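You operate a simulated robot arm through the tools that you are given. There is no shell and no other tool. Be economical: measure what you need, move in short steps, check, and stop when the job is done.

You are at the controls of a simulated two-armed robot. One attempt, no reset.

## Task
Screw the cap back on the sealant bottle. Take the biocide bottle and put it on the blue card. Take the small orange blind and put it on the bottom right shelf of the blue shelving. Lift the yellow cover open. The order is free. Set down upright: biocide bottle.

Only the result counts: the job must be done as asked and must still hold three seconds after the hand-in. Knocking over, shifting, dropping, spilling or breaking anything else fails it. A push-on lid holds only when it is set on centred and level and pressed home; a screw cap is set on level and turned clockwise until tight.

## Robot
Two 7-joint arms with fingered hands on one trunk, on a base that drives. Base frame: it is fixed to the floor where the robot stands at the start and does not move with it; the origin is under the middle of the robot, x ahead of it, y to its left, z up; the surface under the hand at the start is at about z = 0.85. Units: m, degrees, N and s.
The left shoulder is at the start at [0.07, 0.145, 1.087], the right one opposite. With the tool pointing down near the work surface each hand reaches from about 0.44 to 0.8 m from the robot's upright axis, wherever it stands, measured 20 degrees to its own side. Places, roughly: biocide bottle [8, 8.25, 1]; blue card [8.25, 8, 0.75]; bottom right shelf of the blue shelving [7, 10.9, 0.3]; sealant bottle [0.5, -0.25, 1]; small orange blind [8.25, 7.75, 0.25]; yellow cover [5.6, 5.6, 1.1]. Payload 3.5 kg a hand.
Tool frame (each hand has its own): the origin (TCP) lies between the finger pads and is the grasp point; the fingertips stand 0.025 m ahead of it; z points along the fingers, y is the line along which they close. Largest opening 0.088 m; the body of the gripper starts 0.029 m behind the TCP. The gripper is a hand of 4 fingers: y runs from the thumb to the fingers, the wrist lies at [-0.013, -0.097, -0.162] in the tool frame, and closing takes about 1.5 s.
Orientation is told as [roll, pitch, yaw] about the base's x, y, z axes, in that order, counted from this pose: with the fingers straight down and the wrist toward the robot, the tool's x, y and z point along [0, 1, 0], [1, 0, 0] and [0, 0, -1] of the base frame.

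## Interface
- The arms move only by the tool move_arm. It takes "left_rows", "right_rows" or both (then of equal length, played together; a hand with none holds still); each is a list of rows, each a list of 3 entries, a list of its own where there are three numbers: the closure in counts, from 0 (fully open) to 255 (shut), then the shift along the tool's x, y, z in units of 50 mm (1.0 is 50 mm), then the turn, a rotation vector about the tool's x, y, z in units of 5 degrees (1.0 is 5 degrees). In form: [[jaw, [tx, ty, tz], [ax, ay, az]], ...]. A call has 1 to 12 rows; each row shifts and turns the commanded pose from where the row before left it, along the tool's axes as they then stand. A call with a number of a shift or a turn outside -1 to 1 is refused whole. Rows are played at 5 a second. More than 0.05 m and 8.6 degrees between two rows, or a gripper value outside its range, and nothing of the call is played. Where a pose cannot be reached the arm comes as near as it can. A force on the tool above 40 N (or 10 N above the force at the start of the call, whichever is more), or a blocked arm, ends the call early, and 0.2 s more pass. The fingers move at their own pace (about 0.045 m/s each) and stop on an object; they squeeze with about 22 N. The grip force told is the motor's: it shows also when the fingers shut on nothing. Time passes only in rows, and 0.2 s behind the last, so rows that do not move let the fingers close. It gives the time, the measured TCP pose, the force on the tool (base axes), the opening and the grip force at its end, in the units of the frame above (readings bear some noise), with the torque about the TCP (base axes, N m) and any sound that the robot's microphone picked up.
- Cameras (640 x 400 px; columns grow to the right, rows downward): "scene" is now at [0.1368, -0.0281, 1.4154]; the picture's right is [-0.30, -0.95, 0.00], its down [-0.46, 0.15, -0.87] and it looks along [0.83, -0.27, -0.49] (base axes); focal length 293 px, centre (320, 200). "left" rides on the left gripper at [-0.064, -0.083, -0.098] in its tool frame; the picture's right is [-0.62, -0.37, 0.69], its down [0.71, -0.63, 0.30] and it looks along [0.32, 0.68, 0.65] (tool axes); focal length 265 px, centre (320, 200). "right" rides on the right gripper at [0.064, -0.083, -0.098] in its tool frame; the picture's right is [-0.62, 0.37, -0.69], its down [-0.71, -0.63, 0.30] and it looks along [-0.32, 0.68, 0.65] (tool axes); focal length 265 px, centre (320, 200). There is no depth. A picture from a camera that has moved, and an enlarged one, comes with that camera's place and axes in the base frame and with its lens.
- snapshot(camera): a new picture of that camera. It takes no simulated time.
- move_column(by): slides the trunk up (or, below 0, down) by that many m; the arms and the scene camera ride with it, the base frame stays. It gives what a move gives, with no picture.
- drive_base(legs): drives the robot by 1 to 6 legs, each [ahead, left, turn to the left] in m, m and degrees, along the robot's own axes; the way and the turn of a leg run together, so that a leg with both is an arc; at most 1.5 m and 180 degrees a leg. The arms and the cameras ride along, it lands a little off, and it stops where it bumps. It gives what a move gives.
- preshape(shape, hand): the hand has 4 fingers and takes this shape, open, in about a second: jaw (thumb against the fingers, like two jaws); tri (thumb and two fingers); tip (a fingertip pinch); poke (one finger out to press); point (the index stretched); flat (the hand flat); cup (the hand cupped); fist (a fist). The gripper value then closes the fingers along that shape, each until it touches; the sizes above hold for jaw. It gives what a move gives, with no picture.
- head_to(pan, tilt): turns the head with the scene camera to pan (to the left, within 86 degrees either way) and tilt (down, from -29 to 69), counted from straight ahead of the robot. It gives what a move gives.
- close_up(camera, box): a new picture of the part [left, top, right, bottom] of that camera's present view, enlarged. It takes no simulated time.
- hand_in(): hands the job in; it is judged then, once.

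Work in short steps. Places have to be worked out from the pictures, the camera data and where the tool is seen: move nearer, look again, correct. Check each grasp and each placing, and mend what went wrong. You have 165 turns and 118 pictures in all, those below and enlarged ones among them. Open the grippers and draw the arms clear of the work before you hand the job in, unless the task says otherwise.

The tools are called after "Call:" by a JSON object that holds its "name" and its "arguments". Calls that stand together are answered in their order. move_arm: Moves the arms, as the interface text tells. Its arguments: {"type":"object","properties":{"left_rows":{"type":"array"},"right_rows":{"type":"array"}},"required":[]} The other tools are called the same way: move_column (by) slides the trunk up or down; preshape (shape, hand) gives the hand a shape; drive_base (legs) drives the base; head_to (pan, tilt) turns the head that bears the scene camera; snapshot (camera) takes a picture; close_up (camera, box) takes an enlarged picture of a part of a camera's view; hand_in () hands the job in.

At the start:

```text
time_s: 0.0
left_ee_pos: [0.4899, 0.0849, 1.1279]
left_tcp_rot: [0.0, 0.1, -0.1]
left_force: [-0.4, -0.3, 0.1]
left_moment: [0.0, 0.02, -0.01]
left_width: 0.0877
left_finger_force: 0.1
left_shape: jaw
right_ee_pos: [0.4618, -0.3137, 1.2209]
right_tcp_rot: [0.0, 0.1, 0.0]
right_force: [0.3, -0.7, 0.7]
right_moment: [-0.03, 0.02, -0.01]
right_width: 0.0875
right_finger_force: 0.0
right_shape: jaw
trunk travel left (down, up): [-0.65, 0.19]
robot x, y, heading: [-0.0006, -0.0007, -0.1]
head pan, tilt: [-17.7, 29.1]
```

scene: 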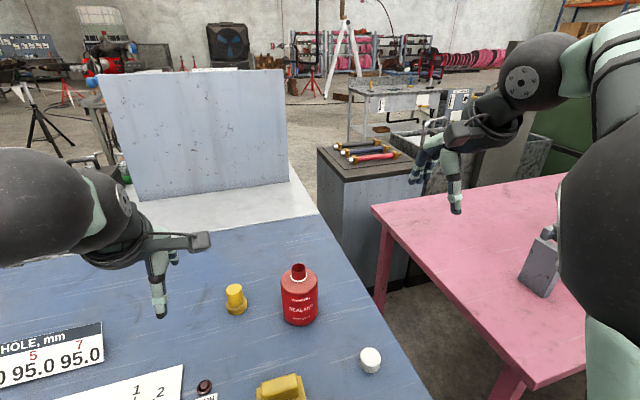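
right: 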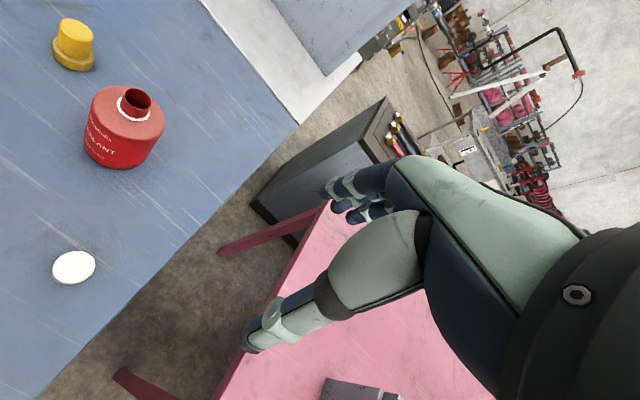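
left: 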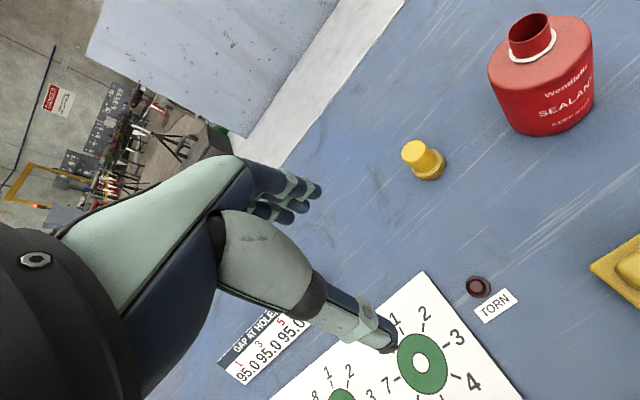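

I'll look closely at the bottle and the candidates for its cap.

Call:
{"name": "close_up", "arguments": {"camera": "scene", "box": [180, 240, 420, 400]}}

Call:
{"name": "head_to", "arguments": {"pan": -20, "tilt": 55}}

Call:
{"name": "snapshot", "arguments": {"camera": "scene"}}

```text
2.50 times, centred on (300, 320) of scene
camera zoom: at [0.1368, -0.0281, 1.4154], right [-0.3, -0.95, 0.0], down [-0.46, 0.15, -0.87], along [0.83, -0.27, -0.49], focal length 733 px, centre (370, -100)
```

zoom: 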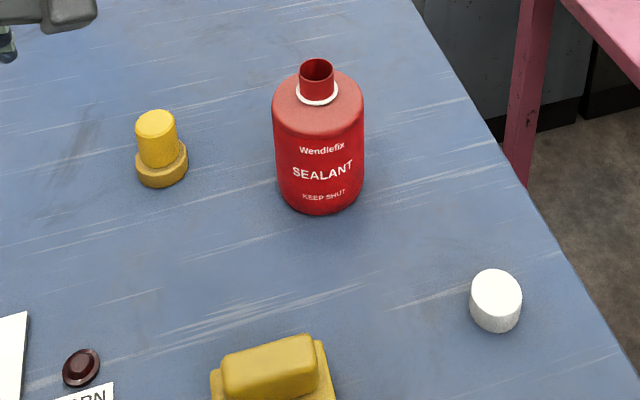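

```text
time_s: 0.9
left_ee_pos: [0.4904, 0.0859, 1.1272]
left_tcp_rot: [0.0, -0.1, -0.1]
left_force: [0.2, 0.3, 0.0]
left_moment: [-0.04, 0.03, -0.02]
left_width: 0.0877
left_finger_force: 0.1
left_shape: jaw
right_ee_pos: [0.4637, -0.314, 1.2219]
right_tcp_rot: [0.0, -0.1, 0.0]
right_force: [-1.2, -0.1, -0.6]
right_moment: [-0.01, 0.03, 0.03]
right_width: 0.0878
right_finger_force: 0.0
right_shape: jaw
trunk travel left (down, up): [-0.65, 0.19]
robot x, y, heading: [0.0006, 0.0004, 0.2]
head pan, tilt: [-20.0, 55.0]
```

```text
113 pictures are left
camera scene: at [0.1181, -0.0252, 1.378], right [-0.34, -0.94, 0.0], down [-0.77, 0.28, -0.57], along [0.54, -0.2, -0.82], focal length 293 px, centre (320, 200)
```

scene: 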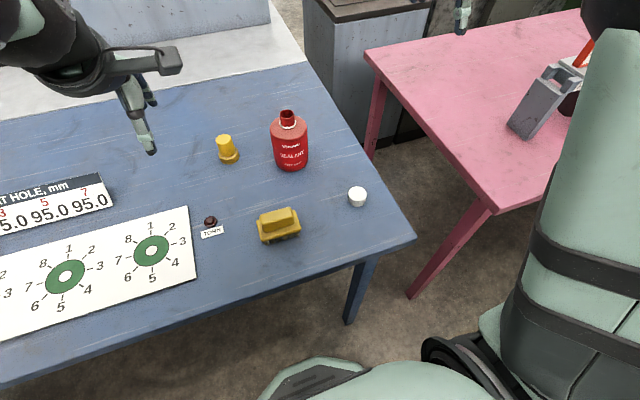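

The white cap is the screw cap (white collar on the neck); by two views it is at about [0.438, -0.227], the bottle's neck at [0.596, -0.13, 0.99]. I bring the open right hand above the cap.

Call:
{"name": "move_arm", "arguments": {"right_rows": [[0, [0.25, -0.075, 0.77], [0, 0, 0]], [0, [0.25, -0.075, 0.77], [0, 0, 0]], [0, [0.25, -0.075, 0.77], [0, 0, 0]], [0, [0.25, -0.075, 0.77], [0, 0, 0]], [0, [0.25, -0.075, 0.77], [0, 0, 0]], [0, [0.25, -0.075, 0.77], [0, 0, 0]], [0, [0.25, -0.075, 0.77], [0, 0, 0]]]}}

Call:
{"name": "snapshot", "arguments": {"camera": "right"}}

Call:
{"name": "snapshot", "arguments": {"camera": "scene"}}

```text
time_s: 2.5
left_ee_pos: [0.4918, 0.0847, 1.1273]
left_tcp_rot: [0.0, 0.0, 0.1]
left_force: [-0.2, 0.2, 0.0]
left_moment: [-0.02, 0.05, 0.0]
left_width: 0.0876
left_finger_force: 0.0
left_shape: jaw
right_ee_pos: [0.4365, -0.2284, 0.9514]
right_tcp_rot: [-0.2, 0.0, 0.1]
right_force: [-0.6, -0.6, 0.9]
right_moment: [0.01, 0.01, 0.02]
right_width: 0.0877
right_finger_force: 0.1
right_shape: jaw
trunk travel left (down, up): [-0.65, 0.19]
robot x, y, heading: [-0.0022, 0.0009, -0.1]
head pan, tilt: [-20.0, 55.0]
```

```text
112 pictures are left
camera right: at [0.3539, -0.1627, 1.0505], right [0.37, -0.62, 0.69], down [-0.63, -0.72, -0.3], along [0.68, -0.32, -0.65], focal length 265 px, centre (320, 200)
```

right: 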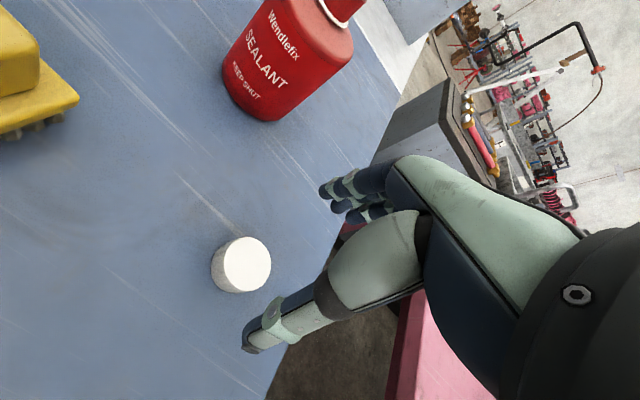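

```text
111 pictures are left
camera scene: at [0.1194, -0.0255, 1.3779], right [-0.34, -0.94, 0.0], down [-0.77, 0.28, -0.57], along [0.54, -0.2, -0.82], focal length 293 px, centre (320, 200)
```

scene: 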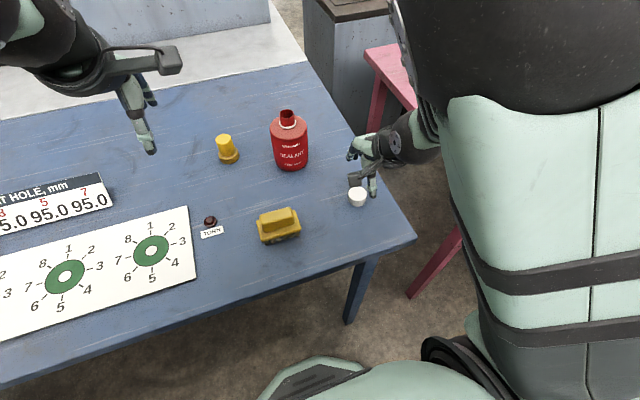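

The cap is at [0.437, -0.225], right under the hand. I lower to z≈0.88 and close.

Call:
{"name": "move_arm", "arguments": {"right_rows": [[0, [0.05, 0, 0.5], [0, 0, 0]], [0, [0, 0, 0.5], [0, 0, 0]], [0, [0, 0, 0.42], [0, 0, 0]], [0, [0, 0, 0], [0, 0, 0]]]}}

Call:
{"name": "snapshot", "arguments": {"camera": "right"}}

```text
time_s: 3.5
left_ee_pos: [0.4894, 0.0863, 1.1286]
left_tcp_rot: [0.0, 0.0, 0.0]
left_force: [-0.3, 0.0, -0.7]
left_moment: [0.0, 0.01, -0.02]
left_width: 0.0873
left_finger_force: 0.0
left_shape: jaw
right_ee_pos: [0.4354, -0.2249, 0.881]
right_tcp_rot: [0.0, 0.0, 0.0]
right_force: [0.3, 0.2, 0.0]
right_moment: [-0.01, -0.01, -0.01]
right_width: 0.0877
right_finger_force: 0.1
right_shape: jaw
trunk travel left (down, up): [-0.65, 0.19]
robot x, y, heading: [0.0014, 0.0027, -0.2]
head pan, tilt: [-20.0, 55.0]
```

```text
110 pictures are left
camera right: at [0.3512, -0.1596, 0.9797], right [0.37, -0.62, 0.69], down [-0.63, -0.71, -0.3], along [0.68, -0.32, -0.65], focal length 265 px, centre (320, 200)
```

right: 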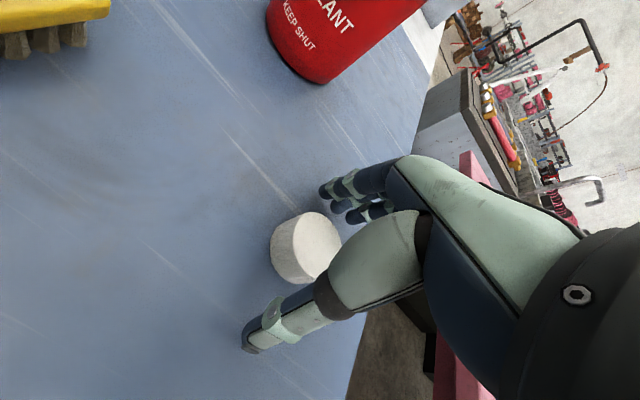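

The cap is between thumb and fingers. Closing.

Call:
{"name": "move_arm", "arguments": {"right_rows": [[255, [0, 0, 0], [0, 0, 0]], [255, [0, 0, 0], [0, 0, 0]], [255, [0, 0, 0], [0, 0, 0]], [255, [0, 0, 0], [0, 0, 0]], [255, [0, 0, 0], [0, 0, 0]], [255, [0, 0, 0], [0, 0, 0]], [255, [0, 0, 0], [0, 0, 0]], [255, [0, 0, 0], [0, 0, 0]]]}}

Call:
{"name": "snapshot", "arguments": {"camera": "right"}}

```text
time_s: 5.3
left_ee_pos: [0.4901, 0.0858, 1.1289]
left_tcp_rot: [0.0, 0.0, -0.1]
left_force: [-0.7, 0.5, 0.3]
left_moment: [0.0, 0.03, 0.01]
left_width: 0.0875
left_finger_force: 0.1
left_shape: jaw
right_ee_pos: [0.435, -0.2243, 0.8816]
right_tcp_rot: [-0.1, 0.0, 0.0]
right_force: [0.1, 0.5, -1.2]
right_moment: [0.02, 0.03, 0.02]
right_width: 0.032
right_finger_force: 22.0
right_shape: jaw
trunk travel left (down, up): [-0.65, 0.19]
robot x, y, heading: [-0.0011, -0.0014, 0.2]
head pan, tilt: [-20.0, 55.0]
```

```text
109 pictures are left
camera right: at [0.3514, -0.1596, 0.9799], right [0.37, -0.62, 0.69], down [-0.63, -0.71, -0.3], along [0.68, -0.32, -0.65], focal length 265 px, centre (320, 200)
```

right: 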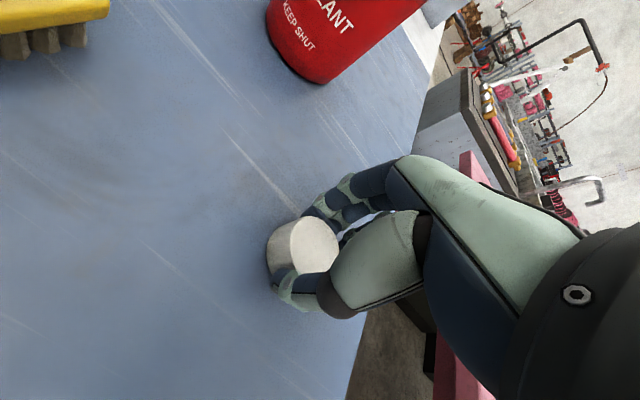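

Gripped something 32 mm wide. I lift it straight up and check the hold.

Call:
{"name": "move_arm", "arguments": {"right_rows": [[255, [0, 0, -0.3], [0, 0, 0]], [255, [0, 0, -0.8], [0, 0, 0]], [255, [0, 0, -0.8], [0, 0, 0]], [255, [0, 0, -0.8], [0, 0, 0]], [255, [0, 0, -0.8], [0, 0, 0]], [255, [0, 0, 0], [0, 0, 0]]]}}

Call:
{"name": "close_up", "arguments": {"camera": "right", "box": [200, 140, 440, 340]}}

Call:
{"name": "snapshot", "arguments": {"camera": "scene"}}

```text
time_s: 6.7
left_ee_pos: [0.4906, 0.0844, 1.1283]
left_tcp_rot: [0.2, -0.1, 0.1]
left_force: [-0.8, 0.4, 0.7]
left_moment: [0.0, 0.0, 0.0]
left_width: 0.0878
left_finger_force: 0.1
left_shape: jaw
right_ee_pos: [0.4442, -0.2335, 1.0504]
right_tcp_rot: [0.9, 0.0, 0.1]
right_force: [-0.5, 0.1, -0.2]
right_moment: [0.02, 0.01, 0.03]
right_width: 0.0317
right_finger_force: 22.5
right_shape: jaw
right hand out of reach, approached as far as the arm can: row 5
trunk travel left (down, up): [-0.65, 0.19]
robot x, y, heading: [-0.0024, 0.0002, -0.3]
head pan, tilt: [-20.0, 55.0]
```

```text
2.00 times, centred on (320, 240) of right
camera zoom: at [0.3609, -0.1696, 1.1509], right [0.37, -0.63, 0.68], down [-0.63, -0.71, -0.32], along [0.68, -0.31, -0.66], focal length 531 px, centre (320, 120)
```

zoom: 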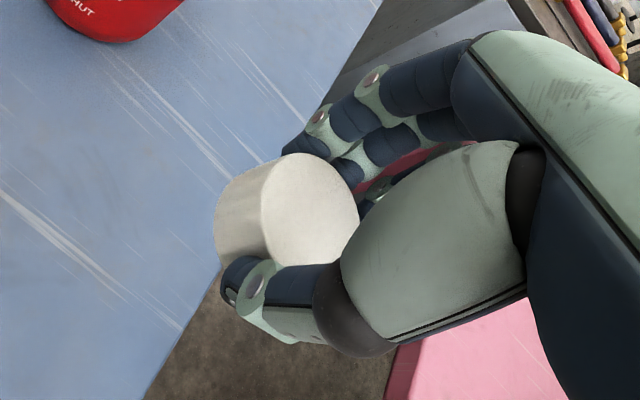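

```text
107 pictures are left
camera scene: at [0.1181, -0.0263, 1.378], right [-0.34, -0.94, 0.0], down [-0.77, 0.28, -0.57], along [0.54, -0.2, -0.82], focal length 293 px, centre (320, 200)
```

scene: 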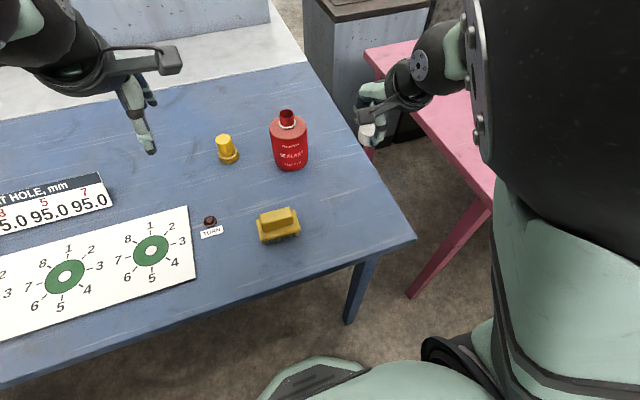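

The cap is held level and near centred (its top ≈10 mm ahead of the TCP). Next I measure the neck precisely from two cameras.

Call:
{"name": "close_up", "arguments": {"camera": "scene", "box": [240, 90, 336, 180]}}

Call:
{"name": "close_up", "arguments": {"camera": "left", "box": [460, 0, 640, 150]}}

Call:
{"name": "snapshot", "arguments": {"camera": "right"}}

```text
4.44 times, centred on (288, 135) of scene
camera zoom: at [0.1181, -0.0263, 1.378], right [-0.34, -0.94, 0.0], down [-0.77, 0.28, -0.57], along [0.54, -0.2, -0.82], focal length 1303 px, centre (462, 489)
```

zoom: 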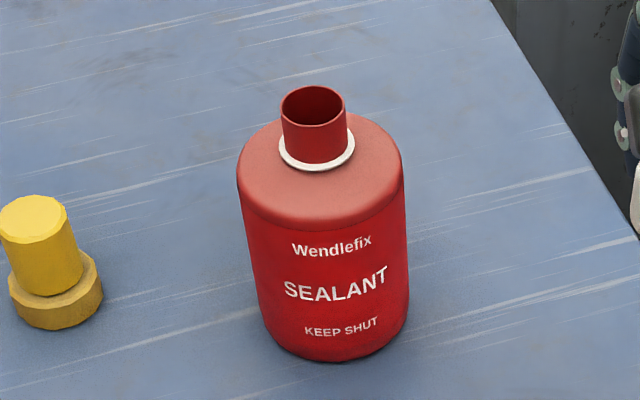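

```text
2.67 times, centred on (550, 75) of left
camera zoom: at [0.4078, 0.0193, 1.2254], right [-0.37, -0.62, -0.69], down [-0.63, 0.71, -0.3], along [0.68, 0.33, -0.65], focal length 708 px, centre (-293, 533)
```

zoom: 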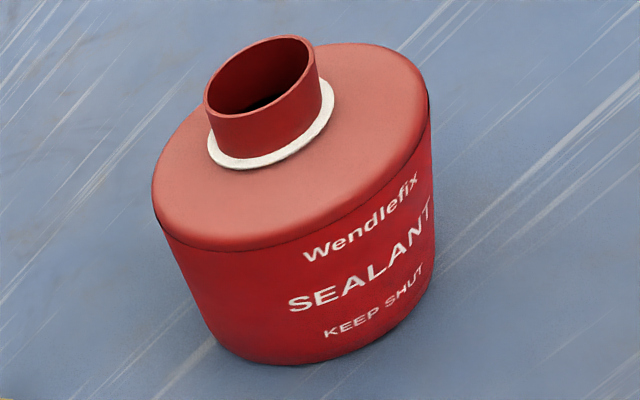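

```text
104 pictures are left
camera right: at [0.3609, -0.1696, 1.1509], right [0.37, -0.63, 0.68], down [-0.63, -0.71, -0.32], along [0.68, -0.31, -0.66], focal length 265 px, centre (320, 200)
```

right: 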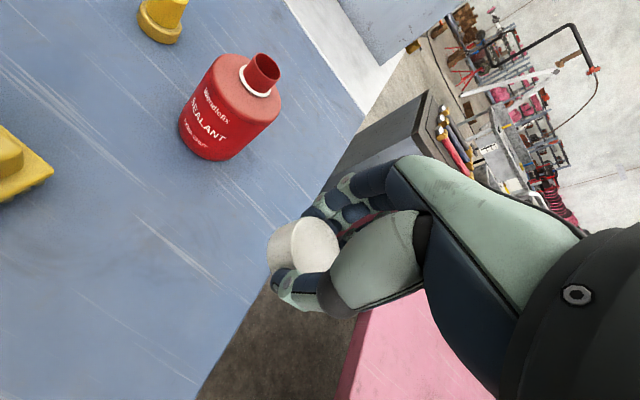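

Triangulated mouth ≈ [0.606, -0.128, 0.981]. I move the cap above it, keeping ~4 cm clearance, then look again.

Call:
{"name": "move_arm", "arguments": {"right_rows": [[255, [0.35, 0.54, -0.1], [0, 0, 0]], [255, [0.35, 0.54, -0.1], [0, 0, 0]], [255, [0.35, 0.54, 0], [0, 0, 0]], [255, [0.35, 0.54, 0], [0, 0, 0]], [255, [0.35, 0.54, 0], [0, 0, 0]], [255, [0.35, 0.54, 0], [0, 0, 0]], [255, [0, 0, 0], [0, 0, 0]]]}}

Call:
{"name": "snapshot", "arguments": {"camera": "right"}}

Call:
{"name": "close_up", "arguments": {"camera": "scene", "box": [220, 60, 380, 180]}}

Call:
{"name": "close_up", "arguments": {"camera": "left", "box": [400, 0, 640, 160]}}

```text
time_s: 8.3
left_ee_pos: [0.4902, 0.0842, 1.1293]
left_tcp_rot: [-0.1, 0.0, 0.1]
left_force: [-0.8, -0.1, 0.8]
left_moment: [0.02, -0.02, -0.01]
left_width: 0.0874
left_finger_force: 0.1
left_shape: jaw
right_ee_pos: [0.6075, -0.1268, 1.061]
right_tcp_rot: [0.1, -0.1, 0.0]
right_force: [0.8, -0.9, 0.1]
right_moment: [0.01, 0.0, 0.0]
right_width: 0.0319
right_finger_force: 22.3
right_shape: jaw
trunk travel left (down, up): [-0.65, 0.19]
robot x, y, heading: [0.0022, -0.0005, -0.1]
head pan, tilt: [-20.0, 55.0]
```

```text
103 pictures are left
camera right: at [0.5235, -0.0618, 1.1601], right [0.37, -0.62, 0.69], down [-0.63, -0.71, -0.3], along [0.68, -0.32, -0.65], focal length 265 px, centre (320, 200)
```

right: 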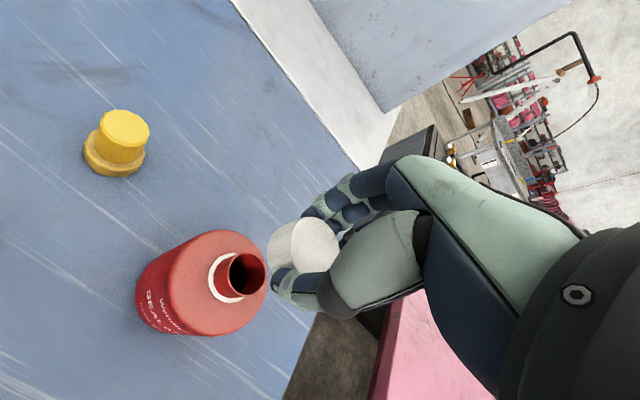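

```text
3.33 times, centred on (300, 120) of scene
camera zoom: at [0.1173, -0.0253, 1.3781], right [-0.34, -0.94, 0.0], down [-0.77, 0.28, -0.57], along [0.54, -0.2, -0.82], focal length 977 px, centre (387, 467)
```

zoom: 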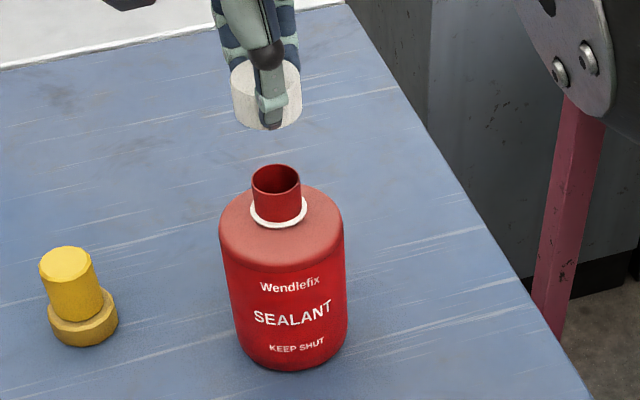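

```text
2.50 times, centred on (520, 80) of left
camera zoom: at [0.4071, 0.0202, 1.2256], right [-0.37, -0.62, -0.69], down [-0.63, 0.71, -0.3], along [0.68, 0.32, -0.65], focal length 664 px, centre (-180, 500)
```

zoom: 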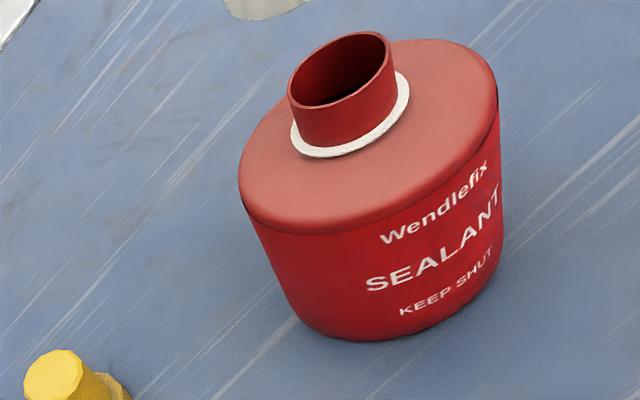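

Views agree to several mm. To align finely I lower the cap to ~1 cm over the mouth and yaw the left hand 30° so its camera sees both from the side.

Call:
{"name": "move_arm", "arguments": {"left_rows": [[0, [0, 0, 0], [0, 0, 1]], [0, [0, 0, 0], [0, 0, 1]], [0, [0, 0, 0], [0, 0, 1]], [0, [0, 0, 0], [0, 0, 1]], [0, [0, 0, 0], [0, 0, 1]], [0, [0, 0, 0], [0, 0, 1]], [0, [0, 0, 0], [0, 0, 0]]], "right_rows": [[255, [0, 0, 0.12], [0, 0, 0]], [255, [0, 0, 0.12], [0, 0, 0]], [255, [0, 0, 0.12], [0, 0, 0]], [255, [0, 0, 0.12], [0, 0, 0]], [255, [0, 0, 0.12], [0, 0, 0]], [255, [0, 0, 0.1], [0, 0, 0]], [255, [0, 0, 0], [0, 0, 0]]]}}

Call:
{"name": "snapshot", "arguments": {"camera": "left"}}

Call:
{"name": "close_up", "arguments": {"camera": "scene", "box": [240, 60, 336, 120]}}

Call:
{"name": "close_up", "arguments": {"camera": "right", "box": [200, 160, 400, 340]}}

```text
time_s: 9.9
left_ee_pos: [0.4905, 0.0859, 1.1282]
left_tcp_rot: [0.0, -0.1, -30.1]
left_force: [-0.4, -0.2, -0.1]
left_moment: [-0.01, 0.02, -0.03]
left_width: 0.0875
left_finger_force: 0.1
left_shape: jaw
right_ee_pos: [0.6065, -0.1268, 1.0255]
right_tcp_rot: [-0.1, 0.1, 0.1]
right_force: [-0.5, -0.5, 0.1]
right_moment: [-0.01, -0.02, 0.02]
right_width: 0.0316
right_finger_force: 22.0
right_shape: jaw
trunk travel left (down, up): [-0.65, 0.19]
robot x, y, heading: [-0.001, -0.0023, 0.0]
head pan, tilt: [-20.0, 55.0]
```

```text
100 pictures are left
camera left: at [0.3866, 0.0706, 1.2258], right [-0.63, -0.35, -0.69], down [-0.19, 0.93, -0.3], along [0.75, -0.06, -0.65], focal length 265 px, centre (320, 200)
```

left: 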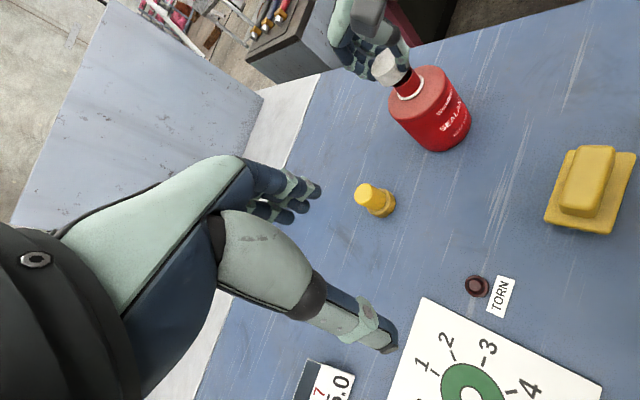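

```text
6.67 times, centred on (288, 90) of scene
camera zoom: at [0.118, -0.0253, 1.378], right [-0.34, -0.94, 0.0], down [-0.77, 0.28, -0.57], along [0.54, -0.2, -0.82], focal length 1954 px, centre (533, 933)
```

zoom: 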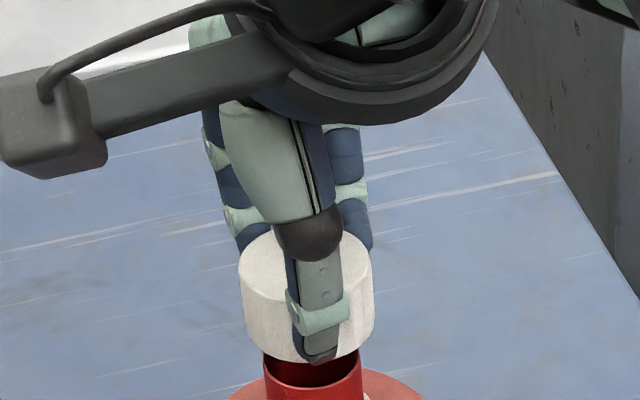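

```text
2.22 times, centred on (300, 250) of right
camera zoom: at [0.5237, -0.0624, 1.1236], right [0.37, -0.62, 0.69], down [-0.63, -0.71, -0.3], along [0.68, -0.32, -0.65], focal length 590 px, centre (364, 89)
```

zoom: 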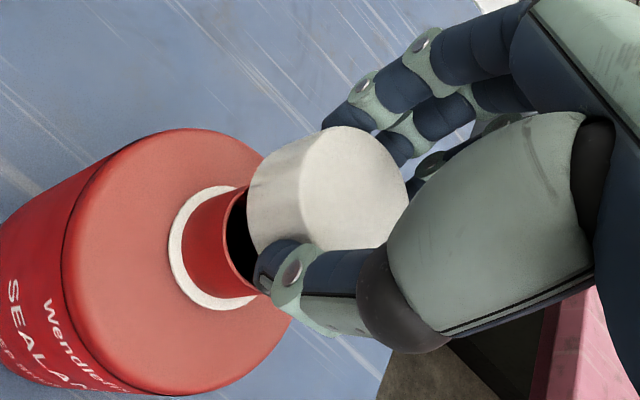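

Laterally (scene view) it is within ~1 mm. Closer look from the left camera for the other direction.

Call:
{"name": "close_up", "arguments": {"camera": "left", "box": [350, 20, 480, 110]}}

```text
4.44 times, centred on (415, 65) of left
camera zoom: at [0.3866, 0.0706, 1.2258], right [-0.63, -0.35, -0.69], down [-0.19, 0.93, -0.3], along [0.75, -0.06, -0.65], focal length 1180 px, centre (-102, 800)
```

zoom: 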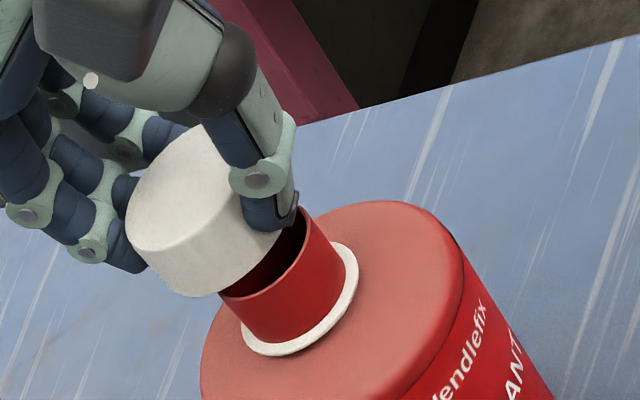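

All rays meet best at the mouth [0.600, -0.129, 0.986]; the cap is ~6 mm too far in x. I correct and look again.

Call:
{"name": "move_arm", "arguments": {"right_rows": [[255, [-0.02, -0.13, 0], [0, 0, 0]], [255, [0, 0, 0], [0, 0, 0]]]}}

Call:
{"name": "close_up", "arguments": {"camera": "left", "box": [350, 20, 480, 110]}}

Call:
{"name": "close_up", "arguments": {"camera": "right", "box": [200, 160, 400, 340]}}

```text
time_s: 10.5
left_ee_pos: [0.4909, 0.0856, 1.1274]
left_tcp_rot: [0.0, -0.1, -30.0]
left_force: [-0.3, 0.3, -0.7]
left_moment: [0.0, 0.03, 0.01]
left_width: 0.0875
left_finger_force: 0.1
left_shape: jaw
right_ee_pos: [0.601, -0.1275, 1.0251]
right_tcp_rot: [0.0, 0.0, 0.0]
right_force: [-0.3, -0.6, -0.4]
right_moment: [-0.01, 0.02, 0.02]
right_width: 0.0319
right_finger_force: 21.5
right_shape: jaw
trunk travel left (down, up): [-0.65, 0.19]
robot x, y, heading: [-0.0007, -0.0008, -0.1]
head pan, tilt: [-20.0, 55.0]
```

```text
4.44 times, centred on (415, 65) of left
camera zoom: at [0.3868, 0.0704, 1.2256], right [-0.63, -0.35, -0.69], down [-0.19, 0.93, -0.3], along [0.75, -0.06, -0.65], focal length 1180 px, centre (-102, 800)
```

zoom: 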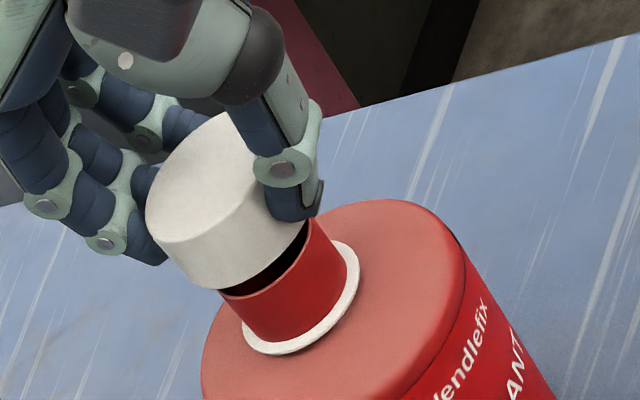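

```text
2.22 times, centred on (300, 250) of right
camera zoom: at [0.5173, -0.0633, 1.1238], right [0.37, -0.62, 0.69], down [-0.63, -0.71, -0.3], along [0.68, -0.32, -0.65], focal length 590 px, centre (364, 89)
```

zoom: 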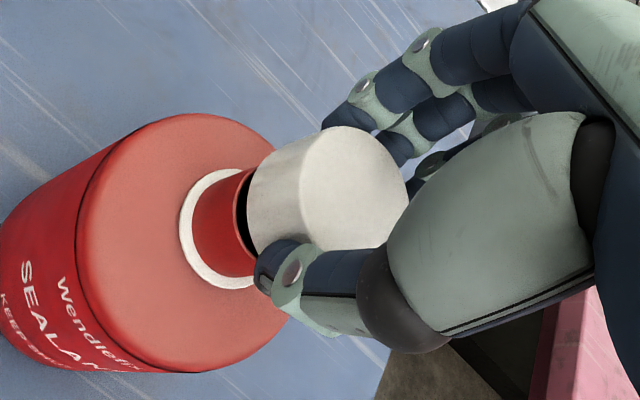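

Zooming in further for edges on both views.

Call:
{"name": "close_up", "arguments": {"camera": "left", "box": [375, 40, 425, 95]}}

Call:
{"name": "close_up", "arguments": {"camera": "scene", "box": [260, 85, 320, 125]}}

```text
7.27 times, centred on (400, 68) of left
camera zoom: at [0.3868, 0.0704, 1.2256], right [-0.63, -0.35, -0.69], down [-0.19, 0.93, -0.3], along [0.75, -0.06, -0.65], focal length 1930 px, centre (-262, 1164)
```

zoom: 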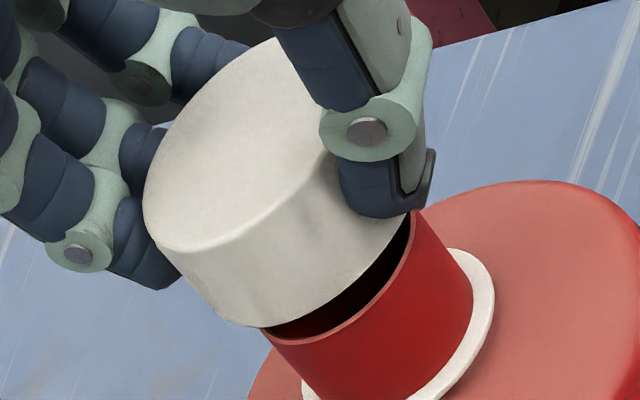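

```text
10.00 times, centred on (290, 105) of scene
camera zoom: at [0.1183, -0.0252, 1.378], right [-0.34, -0.94, 0.0], down [-0.77, 0.28, -0.57], along [0.54, -0.2, -0.82], focal length 2931 px, centre (620, 1150)
```

zoom: 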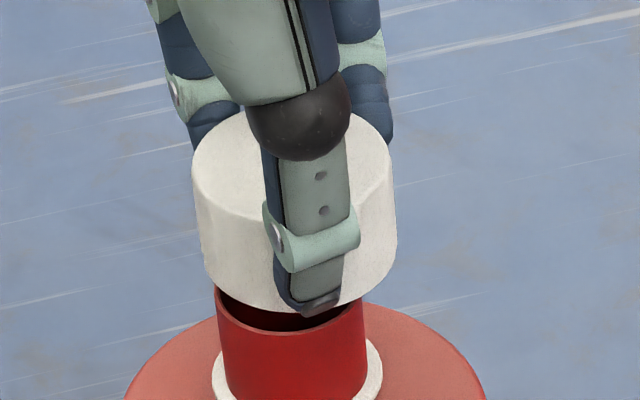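

Edges show the cap ~3 mm too far toward -y and slightly too far out. I shift (-2, +4) mm and recheck.

Call:
{"name": "move_arm", "arguments": {"right_rows": [[255, [0.08, -0.044, 0], [0, 0, 0]], [255, [0, 0, 0], [0, 0, 0]]]}}

Call:
{"name": "close_up", "arguments": {"camera": "left", "box": [375, 40, 425, 95]}}

Call:
{"name": "close_up", "arguments": {"camera": "scene", "box": [260, 85, 320, 125]}}

Call:
{"name": "close_up", "arguments": {"camera": "right", "box": [230, 200, 350, 300]}}

```text
time_s: 11.1
left_ee_pos: [0.4908, 0.0853, 1.1272]
left_tcp_rot: [-0.1, 0.0, -30.0]
left_force: [0.0, 0.1, -0.8]
left_moment: [-0.03, 0.02, 0.04]
left_width: 0.0875
left_finger_force: 0.1
left_shape: jaw
right_ee_pos: [0.5994, -0.1256, 1.0251]
right_tcp_rot: [0.0, -0.1, 0.0]
right_force: [0.3, 0.0, 0.3]
right_moment: [-0.02, 0.0, 0.01]
right_width: 0.0317
right_finger_force: 22.0
right_shape: jaw
trunk travel left (down, up): [-0.65, 0.19]
robot x, y, heading: [-0.0011, -0.0034, 0.0]
head pan, tilt: [-20.0, 55.0]
```

```text
7.27 times, centred on (400, 68) of left
camera zoom: at [0.3869, 0.0704, 1.2256], right [-0.63, -0.35, -0.69], down [-0.19, 0.93, -0.3], along [0.75, -0.06, -0.65], focal length 1930 px, centre (-262, 1164)
```

zoom: 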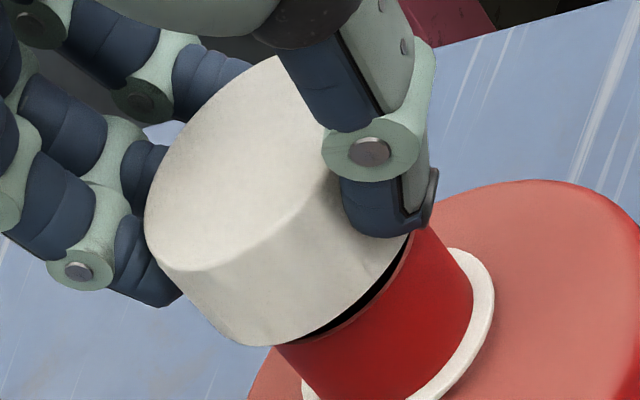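

```text
10.00 times, centred on (290, 105) of scene
camera zoom: at [0.1183, -0.0252, 1.378], right [-0.34, -0.94, 0.0], down [-0.77, 0.28, -0.57], along [0.54, -0.2, -0.82], focal length 2931 px, centre (620, 1150)
```

zoom: 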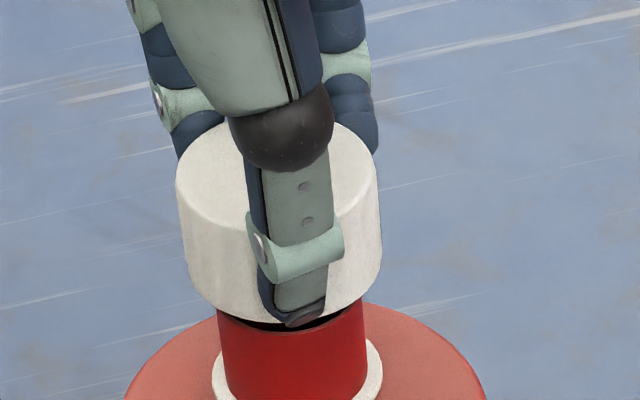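

```text
4.00 times, centred on (290, 250) of right
camera zoom: at [0.5154, -0.0596, 1.1237], right [0.37, -0.62, 0.69], down [-0.63, -0.71, -0.3], along [0.68, -0.32, -0.65], focal length 1062 px, centre (440, 0)
```

zoom: 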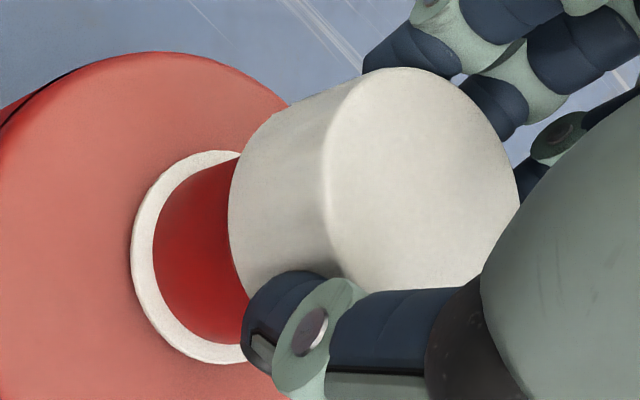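

Lateral alignment is within a millimetre, depth within ~2 mm. Lowering slowly while watching the force.

Call:
{"name": "move_arm", "arguments": {"right_rows": [[255, [0, 0, 0.06], [0, 0, 0]], [255, [0, 0, 0.06], [0, 0, 0]], [255, [0, 0, 0.06], [0, 0, 0]], [255, [0, 0, 0.06], [0, 0, 0]]]}}

Call:
{"name": "close_up", "arguments": {"camera": "scene", "box": [260, 85, 320, 125]}}

```text
time_s: 12.1
left_ee_pos: [0.4909, 0.0848, 1.1287]
left_tcp_rot: [-0.1, 0.0, -30.0]
left_force: [0.4, 0.1, -0.1]
left_moment: [0.0, 0.0, -0.01]
left_width: 0.0876
left_finger_force: 0.1
left_shape: jaw
right_ee_pos: [0.5992, -0.1252, 1.0132]
right_tcp_rot: [-0.1, 0.1, 0.0]
right_force: [-0.3, 0.0, 0.3]
right_moment: [-0.01, -0.01, 0.02]
right_width: 0.0317
right_finger_force: 21.9
right_shape: jaw
trunk travel left (down, up): [-0.65, 0.19]
robot x, y, heading: [-0.0007, 0.0022, -0.1]
head pan, tilt: [-20.0, 55.0]
```

```text
10.00 times, centred on (290, 105) of scene
camera zoom: at [0.1182, -0.0252, 1.378], right [-0.34, -0.94, 0.0], down [-0.77, 0.28, -0.57], along [0.54, -0.2, -0.82], focal length 2931 px, centre (620, 1150)
```

zoom: 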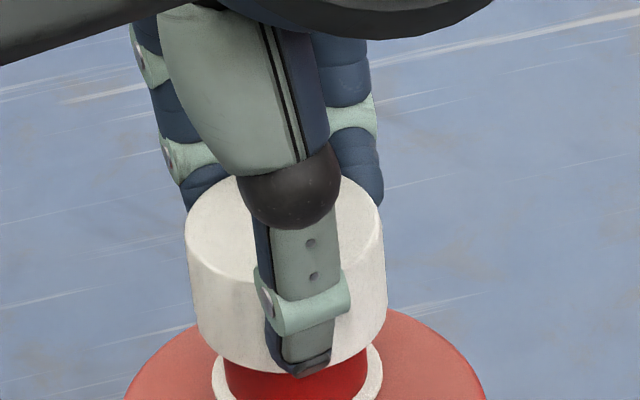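

No contact yet; continuing down in 2–3 mm steps.

Call:
{"name": "move_arm", "arguments": {"right_rows": [[255, [0, 0, 0.05], [0, 0, 0]], [255, [0, 0, 0.05], [0, 0, 0]], [255, [0, 0, 0.05], [0, 0, 0]], [255, [0, 0, 0], [0, 0, 0]]]}}

Call:
{"name": "close_up", "arguments": {"camera": "scene", "box": [260, 85, 320, 125]}}

Call:
{"name": "close_up", "arguments": {"camera": "left", "box": [375, 40, 425, 95]}}

```text
time_s: 13.1
left_ee_pos: [0.4907, 0.0856, 1.1288]
left_tcp_rot: [0.0, 0.0, -30.0]
left_force: [0.5, -0.4, -0.2]
left_moment: [0.0, 0.03, 0.0]
left_width: 0.0876
left_finger_force: 0.0
left_shape: jaw
right_ee_pos: [0.5985, -0.1242, 1.0051]
right_tcp_rot: [0.0, 0.1, 0.1]
right_force: [-0.4, -0.3, -0.1]
right_moment: [0.02, 0.01, -0.01]
right_width: 0.032
right_finger_force: 21.6
right_shape: jaw
trunk travel left (down, up): [-0.65, 0.19]
robot x, y, heading: [0.0002, -0.0012, 0.1]
head pan, tilt: [-20.0, 55.0]
```

```text
10.00 times, centred on (290, 105) of scene
camera zoom: at [0.1181, -0.0251, 1.378], right [-0.34, -0.94, 0.0], down [-0.77, 0.28, -0.57], along [0.54, -0.2, -0.82], focal length 2931 px, centre (620, 1150)
```

zoom: 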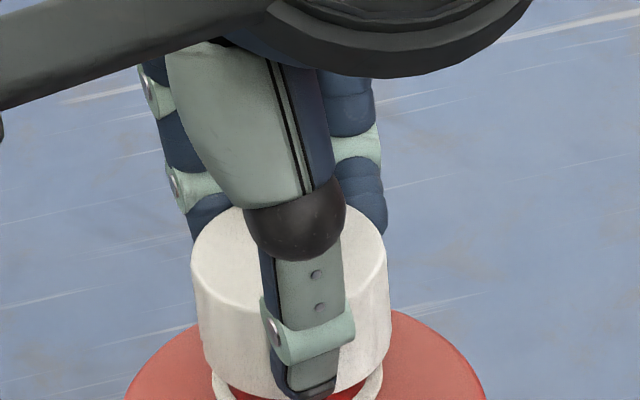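

```text
7.27 times, centred on (400, 68) of left
camera zoom: at [0.3867, 0.0705, 1.2257], right [-0.63, -0.35, -0.69], down [-0.19, 0.93, -0.3], along [0.75, -0.06, -0.65], focal length 1930 px, centre (-262, 1164)
```

zoom: 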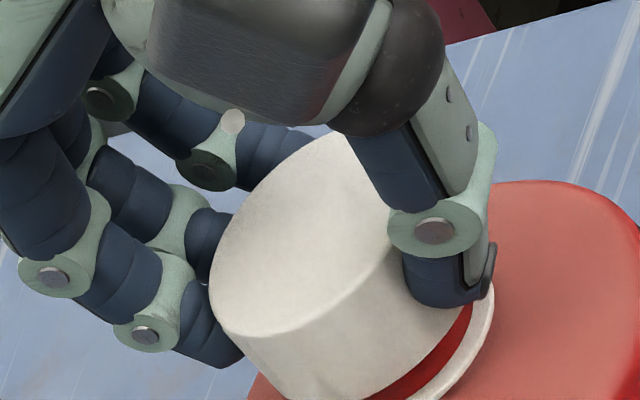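

It is sliding over the neck without force. Continue down until contact.

Call:
{"name": "move_arm", "arguments": {"right_rows": [[255, [0, 0, 0.04], [0, 0, 0]], [255, [0, 0, 0.04], [0, 0, 0]], [255, [0, 0, 0.04], [0, 0, 0]], [255, [0, 0, 0], [0, 0, 0]]]}}

Call:
{"name": "close_up", "arguments": {"camera": "left", "box": [365, 40, 445, 110]}}

```text
time_s: 14.1
left_ee_pos: [0.489, 0.0848, 1.1285]
left_tcp_rot: [0.0, 0.0, -30.1]
left_force: [-0.1, 0.1, -0.5]
left_moment: [0.0, -0.01, -0.03]
left_width: 0.0875
left_finger_force: 0.1
left_shape: jaw
right_ee_pos: [0.5994, -0.1227, 1.0006]
right_tcp_rot: [0.0, 0.1, 0.1]
right_force: [-0.3, -0.3, 2.5]
right_moment: [0.01, -0.09, -0.01]
right_width: 0.0315
right_finger_force: 22.0
right_shape: jaw
trunk travel left (down, up): [-0.65, 0.19]
robot x, y, heading: [0.0021, 0.0005, -0.1]
head pan, tilt: [-20.0, 55.0]
```

```text
5.71 times, centred on (405, 75) of left
camera zoom: at [0.3863, 0.0706, 1.2258], right [-0.63, -0.35, -0.69], down [-0.19, 0.93, -0.3], along [0.75, -0.06, -0.65], focal length 1517 px, centre (-166, 914)
```

zoom: 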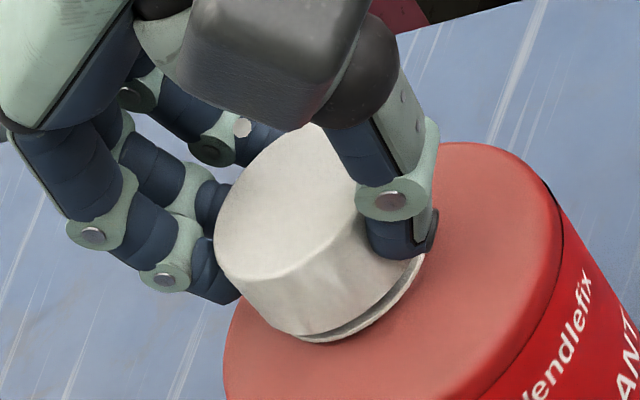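

Contact (2.5 N) with the cap down near the collar. Now turn clockwise (tool +z), with a slight down feed.

Call:
{"name": "move_arm", "arguments": {"right_rows": [[255, [0, 0, 0.01], [0, 0, 1]], [255, [0, 0, 0.01], [0, 0, 1]], [255, [0, 0, 0.0], [0, 0, 1]], [255, [0, 0, 0], [0, 0, 1]], [255, [0, 0, 0], [0, 0, 1]], [255, [0, 0, 0], [0, 0, 1]], [255, [0, 0, 0], [0, 0, 1]], [255, [0, 0, 0], [0, 0, 1]]]}}

Call:
{"name": "close_up", "arguments": {"camera": "left", "box": [360, 20, 500, 150]}}

```text
time_s: 15.9
left_ee_pos: [0.4923, 0.0851, 1.1279]
left_tcp_rot: [0.1, 0.0, -30.1]
left_force: [-0.3, 0.2, -0.7]
left_moment: [-0.02, -0.01, -0.03]
left_width: 0.0874
left_finger_force: 0.1
left_shape: jaw
right_ee_pos: [0.6015, -0.1304, 1.0062]
right_tcp_rot: [1.8, 1.0, -41.1]
right_force: [-0.4, -0.9, -4.3]
right_moment: [0.03, -0.01, 0.0]
right_width: 0.032
right_finger_force: 22.0
right_shape: jaw
trunk travel left (down, up): [-0.65, 0.19]
robot x, y, heading: [0.0019, -0.0017, -0.3]
head pan, tilt: [-20.0, 55.0]
```

```text
3.08 times, centred on (430, 85) of left
camera zoom: at [0.3875, 0.0702, 1.2253], right [-0.63, -0.35, -0.69], down [-0.19, 0.93, -0.3], along [0.75, -0.06, -0.65], focal length 817 px, centre (-18, 554)
```

zoom: 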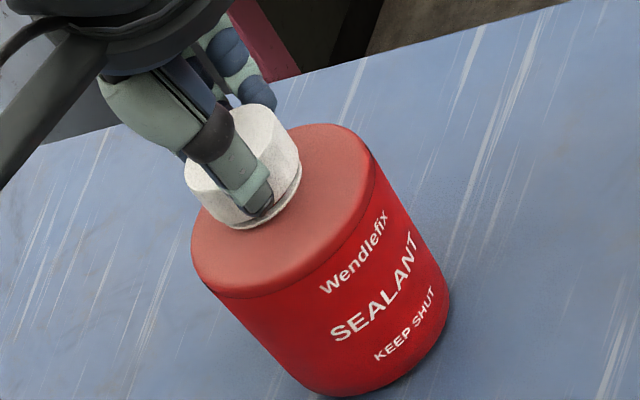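

The label shows the bottle did not turn with the cap; the wrist neared a limit at yaw -41. I open the fingers, then view the cap.

Call:
{"name": "move_arm", "arguments": {"right_rows": [[0, [0, 0, 0], [0, 0, 0]], [0, [0, 0, 0], [0, 0, 0]], [0, [0, 0, 0], [0, 0, 0]], [0, [0, 0, 0], [0, 0, 0]], [0, [0, 0, 0], [0, 0, 0]], [0, [0, 0, 0], [0, 0, 0]], [0, [0, 0, 0], [0, 0, 0]]]}}

Call:
{"name": "close_up", "arguments": {"camera": "left", "box": [360, 20, 500, 150]}}

Call:
{"name": "close_up", "arguments": {"camera": "scene", "box": [240, 80, 340, 160]}}

```text
time_s: 17.5
left_ee_pos: [0.4914, 0.0868, 1.1285]
left_tcp_rot: [0.0, -0.1, -30.0]
left_force: [-0.4, 0.5, 0.1]
left_moment: [0.0, 0.01, 0.0]
left_width: 0.0878
left_finger_force: 0.1
left_shape: jaw
right_ee_pos: [0.6011, -0.1343, 0.9994]
right_tcp_rot: [1.2, 1.1, -41.3]
right_force: [-0.8, 0.5, 1.1]
right_moment: [0.01, 0.01, 0.01]
right_width: 0.0877
right_finger_force: 0.1
right_shape: jaw
trunk travel left (down, up): [-0.65, 0.19]
robot x, y, heading: [0.001, -0.0006, -0.1]
head pan, tilt: [-20.0, 55.0]
```

```text
3.08 times, centred on (430, 85) of left
camera zoom: at [0.3867, 0.0705, 1.2256], right [-0.63, -0.35, -0.69], down [-0.19, 0.93, -0.3], along [0.75, -0.06, -0.65], focal length 817 px, centre (-18, 554)
```

zoom: 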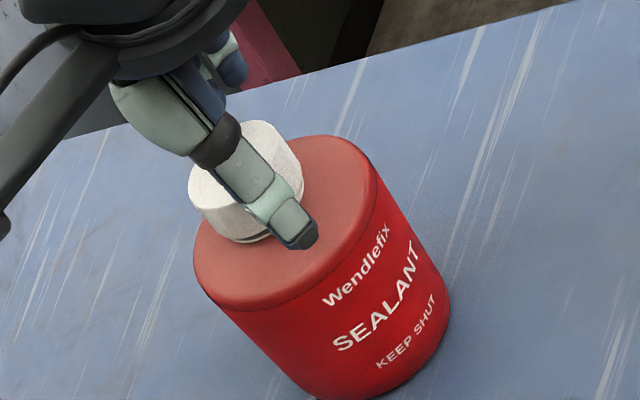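

```text
5.00 times, centred on (290, 120) of scene
camera zoom: at [0.1181, -0.0251, 1.378], right [-0.34, -0.94, 0.0], down [-0.77, 0.28, -0.57], along [0.54, -0.2, -0.82], focal length 1465 px, centre (470, 600)
```

zoom: 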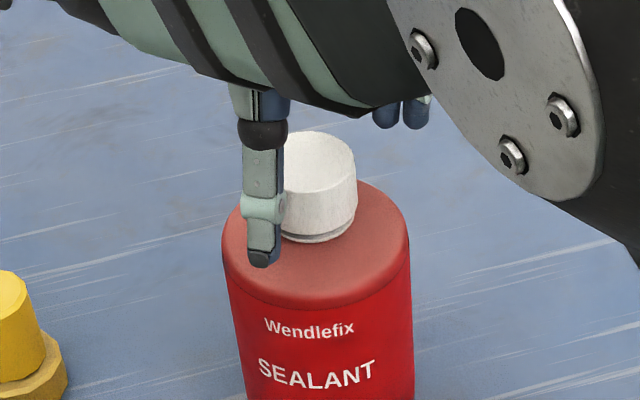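

The cap is on the thread and the bottle stands well. The left-turn limit lifted it a bit, so I'll use the positive yaw range: rotate the open hand back counter-clockwise.

Call:
{"name": "move_arm", "arguments": {"right_rows": [[0, [0, 0, 0], [0, 0, -1]], [0, [0, 0, 0], [0, 0, -1]], [0, [0, 0, 0], [0, 0, -1]], [0, [0, 0, 0], [0, 0, -1]], [0, [0, 0, 0], [0, 0, -1]], [0, [0, 0, 0], [0, 0, -1]], [0, [0, 0, 0], [0, 0, -1]], [0, [0, 0, 0], [0, 0, -1]], [0, [0, 0, 0], [0, 0, -1]], [0, [0, 0, 0], [0, 0, -1]], [0, [0, 0, 0], [0, 0, -1]], [0, [0, 0, 0], [0, 0, -1]]]}}

Call:
{"name": "move_arm", "arguments": {"right_rows": [[0, [0, 0, 0], [0, 0, -1]], [0, [0, 0, 0], [0, 0, -1]], [0, [0, 0, 0], [0, 0, -1]], [0, [0, 0, 0], [0, 0, -1]], [0, [0, 0, 0], [0, 0, -1]], [0, [0, 0, 0], [0, 0, -1]], [0, [0, 0, 0], [0, 0, -1]], [0, [0, 0, 0], [0, 0, -1]], [0, [0, 0, 0], [0, 0, -1]], [0, [0, 0, 0], [0, 0, -1]], [0, [0, 0, 0], [0, 0, 0]]]}}

Call:
{"name": "snapshot", "arguments": {"camera": "scene"}}

Call:
{"name": "close_up", "arguments": {"camera": "left", "box": [360, 20, 500, 150]}}

```text
time_s: 20.1
left_ee_pos: [0.4901, 0.0834, 1.1279]
left_tcp_rot: [0.0, 0.0, -30.0]
left_force: [0.3, -0.1, 0.6]
left_moment: [-0.01, 0.01, -0.02]
left_width: 0.0874
left_finger_force: 0.1
left_shape: jaw
right_ee_pos: [0.5991, -0.1256, 0.9975]
right_tcp_rot: [0.0, 0.0, 20.1]
right_force: [1.3, 0.5, 0.1]
right_moment: [-0.01, -0.02, 0.0]
right_width: 0.0875
right_finger_force: 0.1
right_shape: jaw
trunk travel left (down, up): [-0.65, 0.19]
robot x, y, heading: [-0.0002, 0.0004, 0.3]
head pan, tilt: [-20.0, 55.0]
```

```text
time_s: 22.5
left_ee_pos: [0.4901, 0.0846, 1.129]
left_tcp_rot: [0.1, 0.0, -30.1]
left_force: [0.8, -0.1, 0.8]
left_moment: [-0.02, -0.02, 0.0]
left_width: 0.0877
left_finger_force: 0.1
left_shape: jaw
right_ee_pos: [0.5985, -0.124, 0.9994]
right_tcp_rot: [0.0, 0.1, 70.1]
right_force: [-0.2, -0.3, 0.4]
right_moment: [0.0, 0.0, -0.02]
right_width: 0.0876
right_finger_force: 0.0
right_shape: jaw
trunk travel left (down, up): [-0.65, 0.19]
robot x, y, heading: [0.0015, -0.003, 0.4]
head pan, tilt: [-20.0, 55.0]
```

```text
82 pictures are left
camera scene: at [0.1178, -0.025, 1.378], right [-0.34, -0.94, 0.0], down [-0.77, 0.28, -0.57], along [0.54, -0.2, -0.82], focal length 293 px, centre (320, 200)
```

scene: 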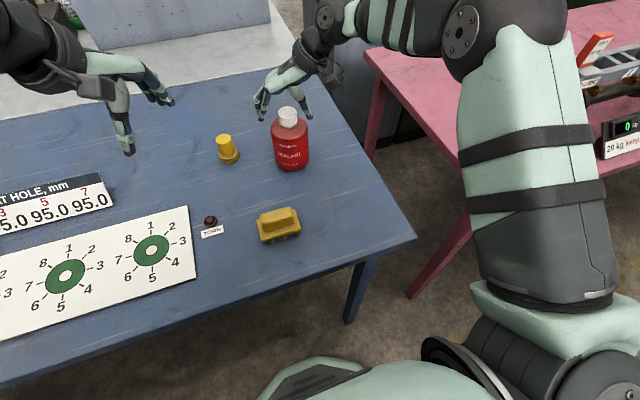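

```text
3.08 times, centred on (430, 85) of left
camera zoom: at [0.3865, 0.0705, 1.2257], right [-0.63, -0.35, -0.69], down [-0.19, 0.93, -0.3], along [0.75, -0.06, -0.65], focal length 817 px, centre (-18, 554)
```

zoom: 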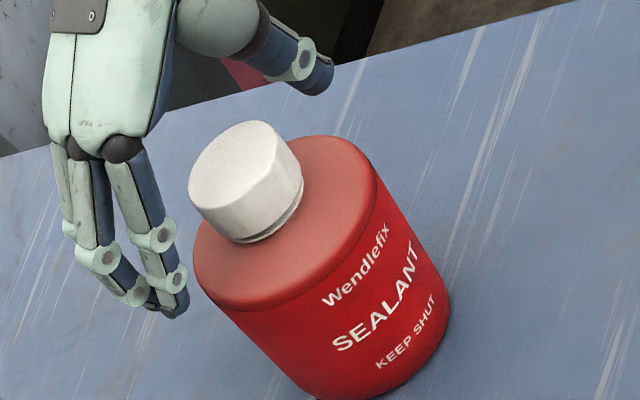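

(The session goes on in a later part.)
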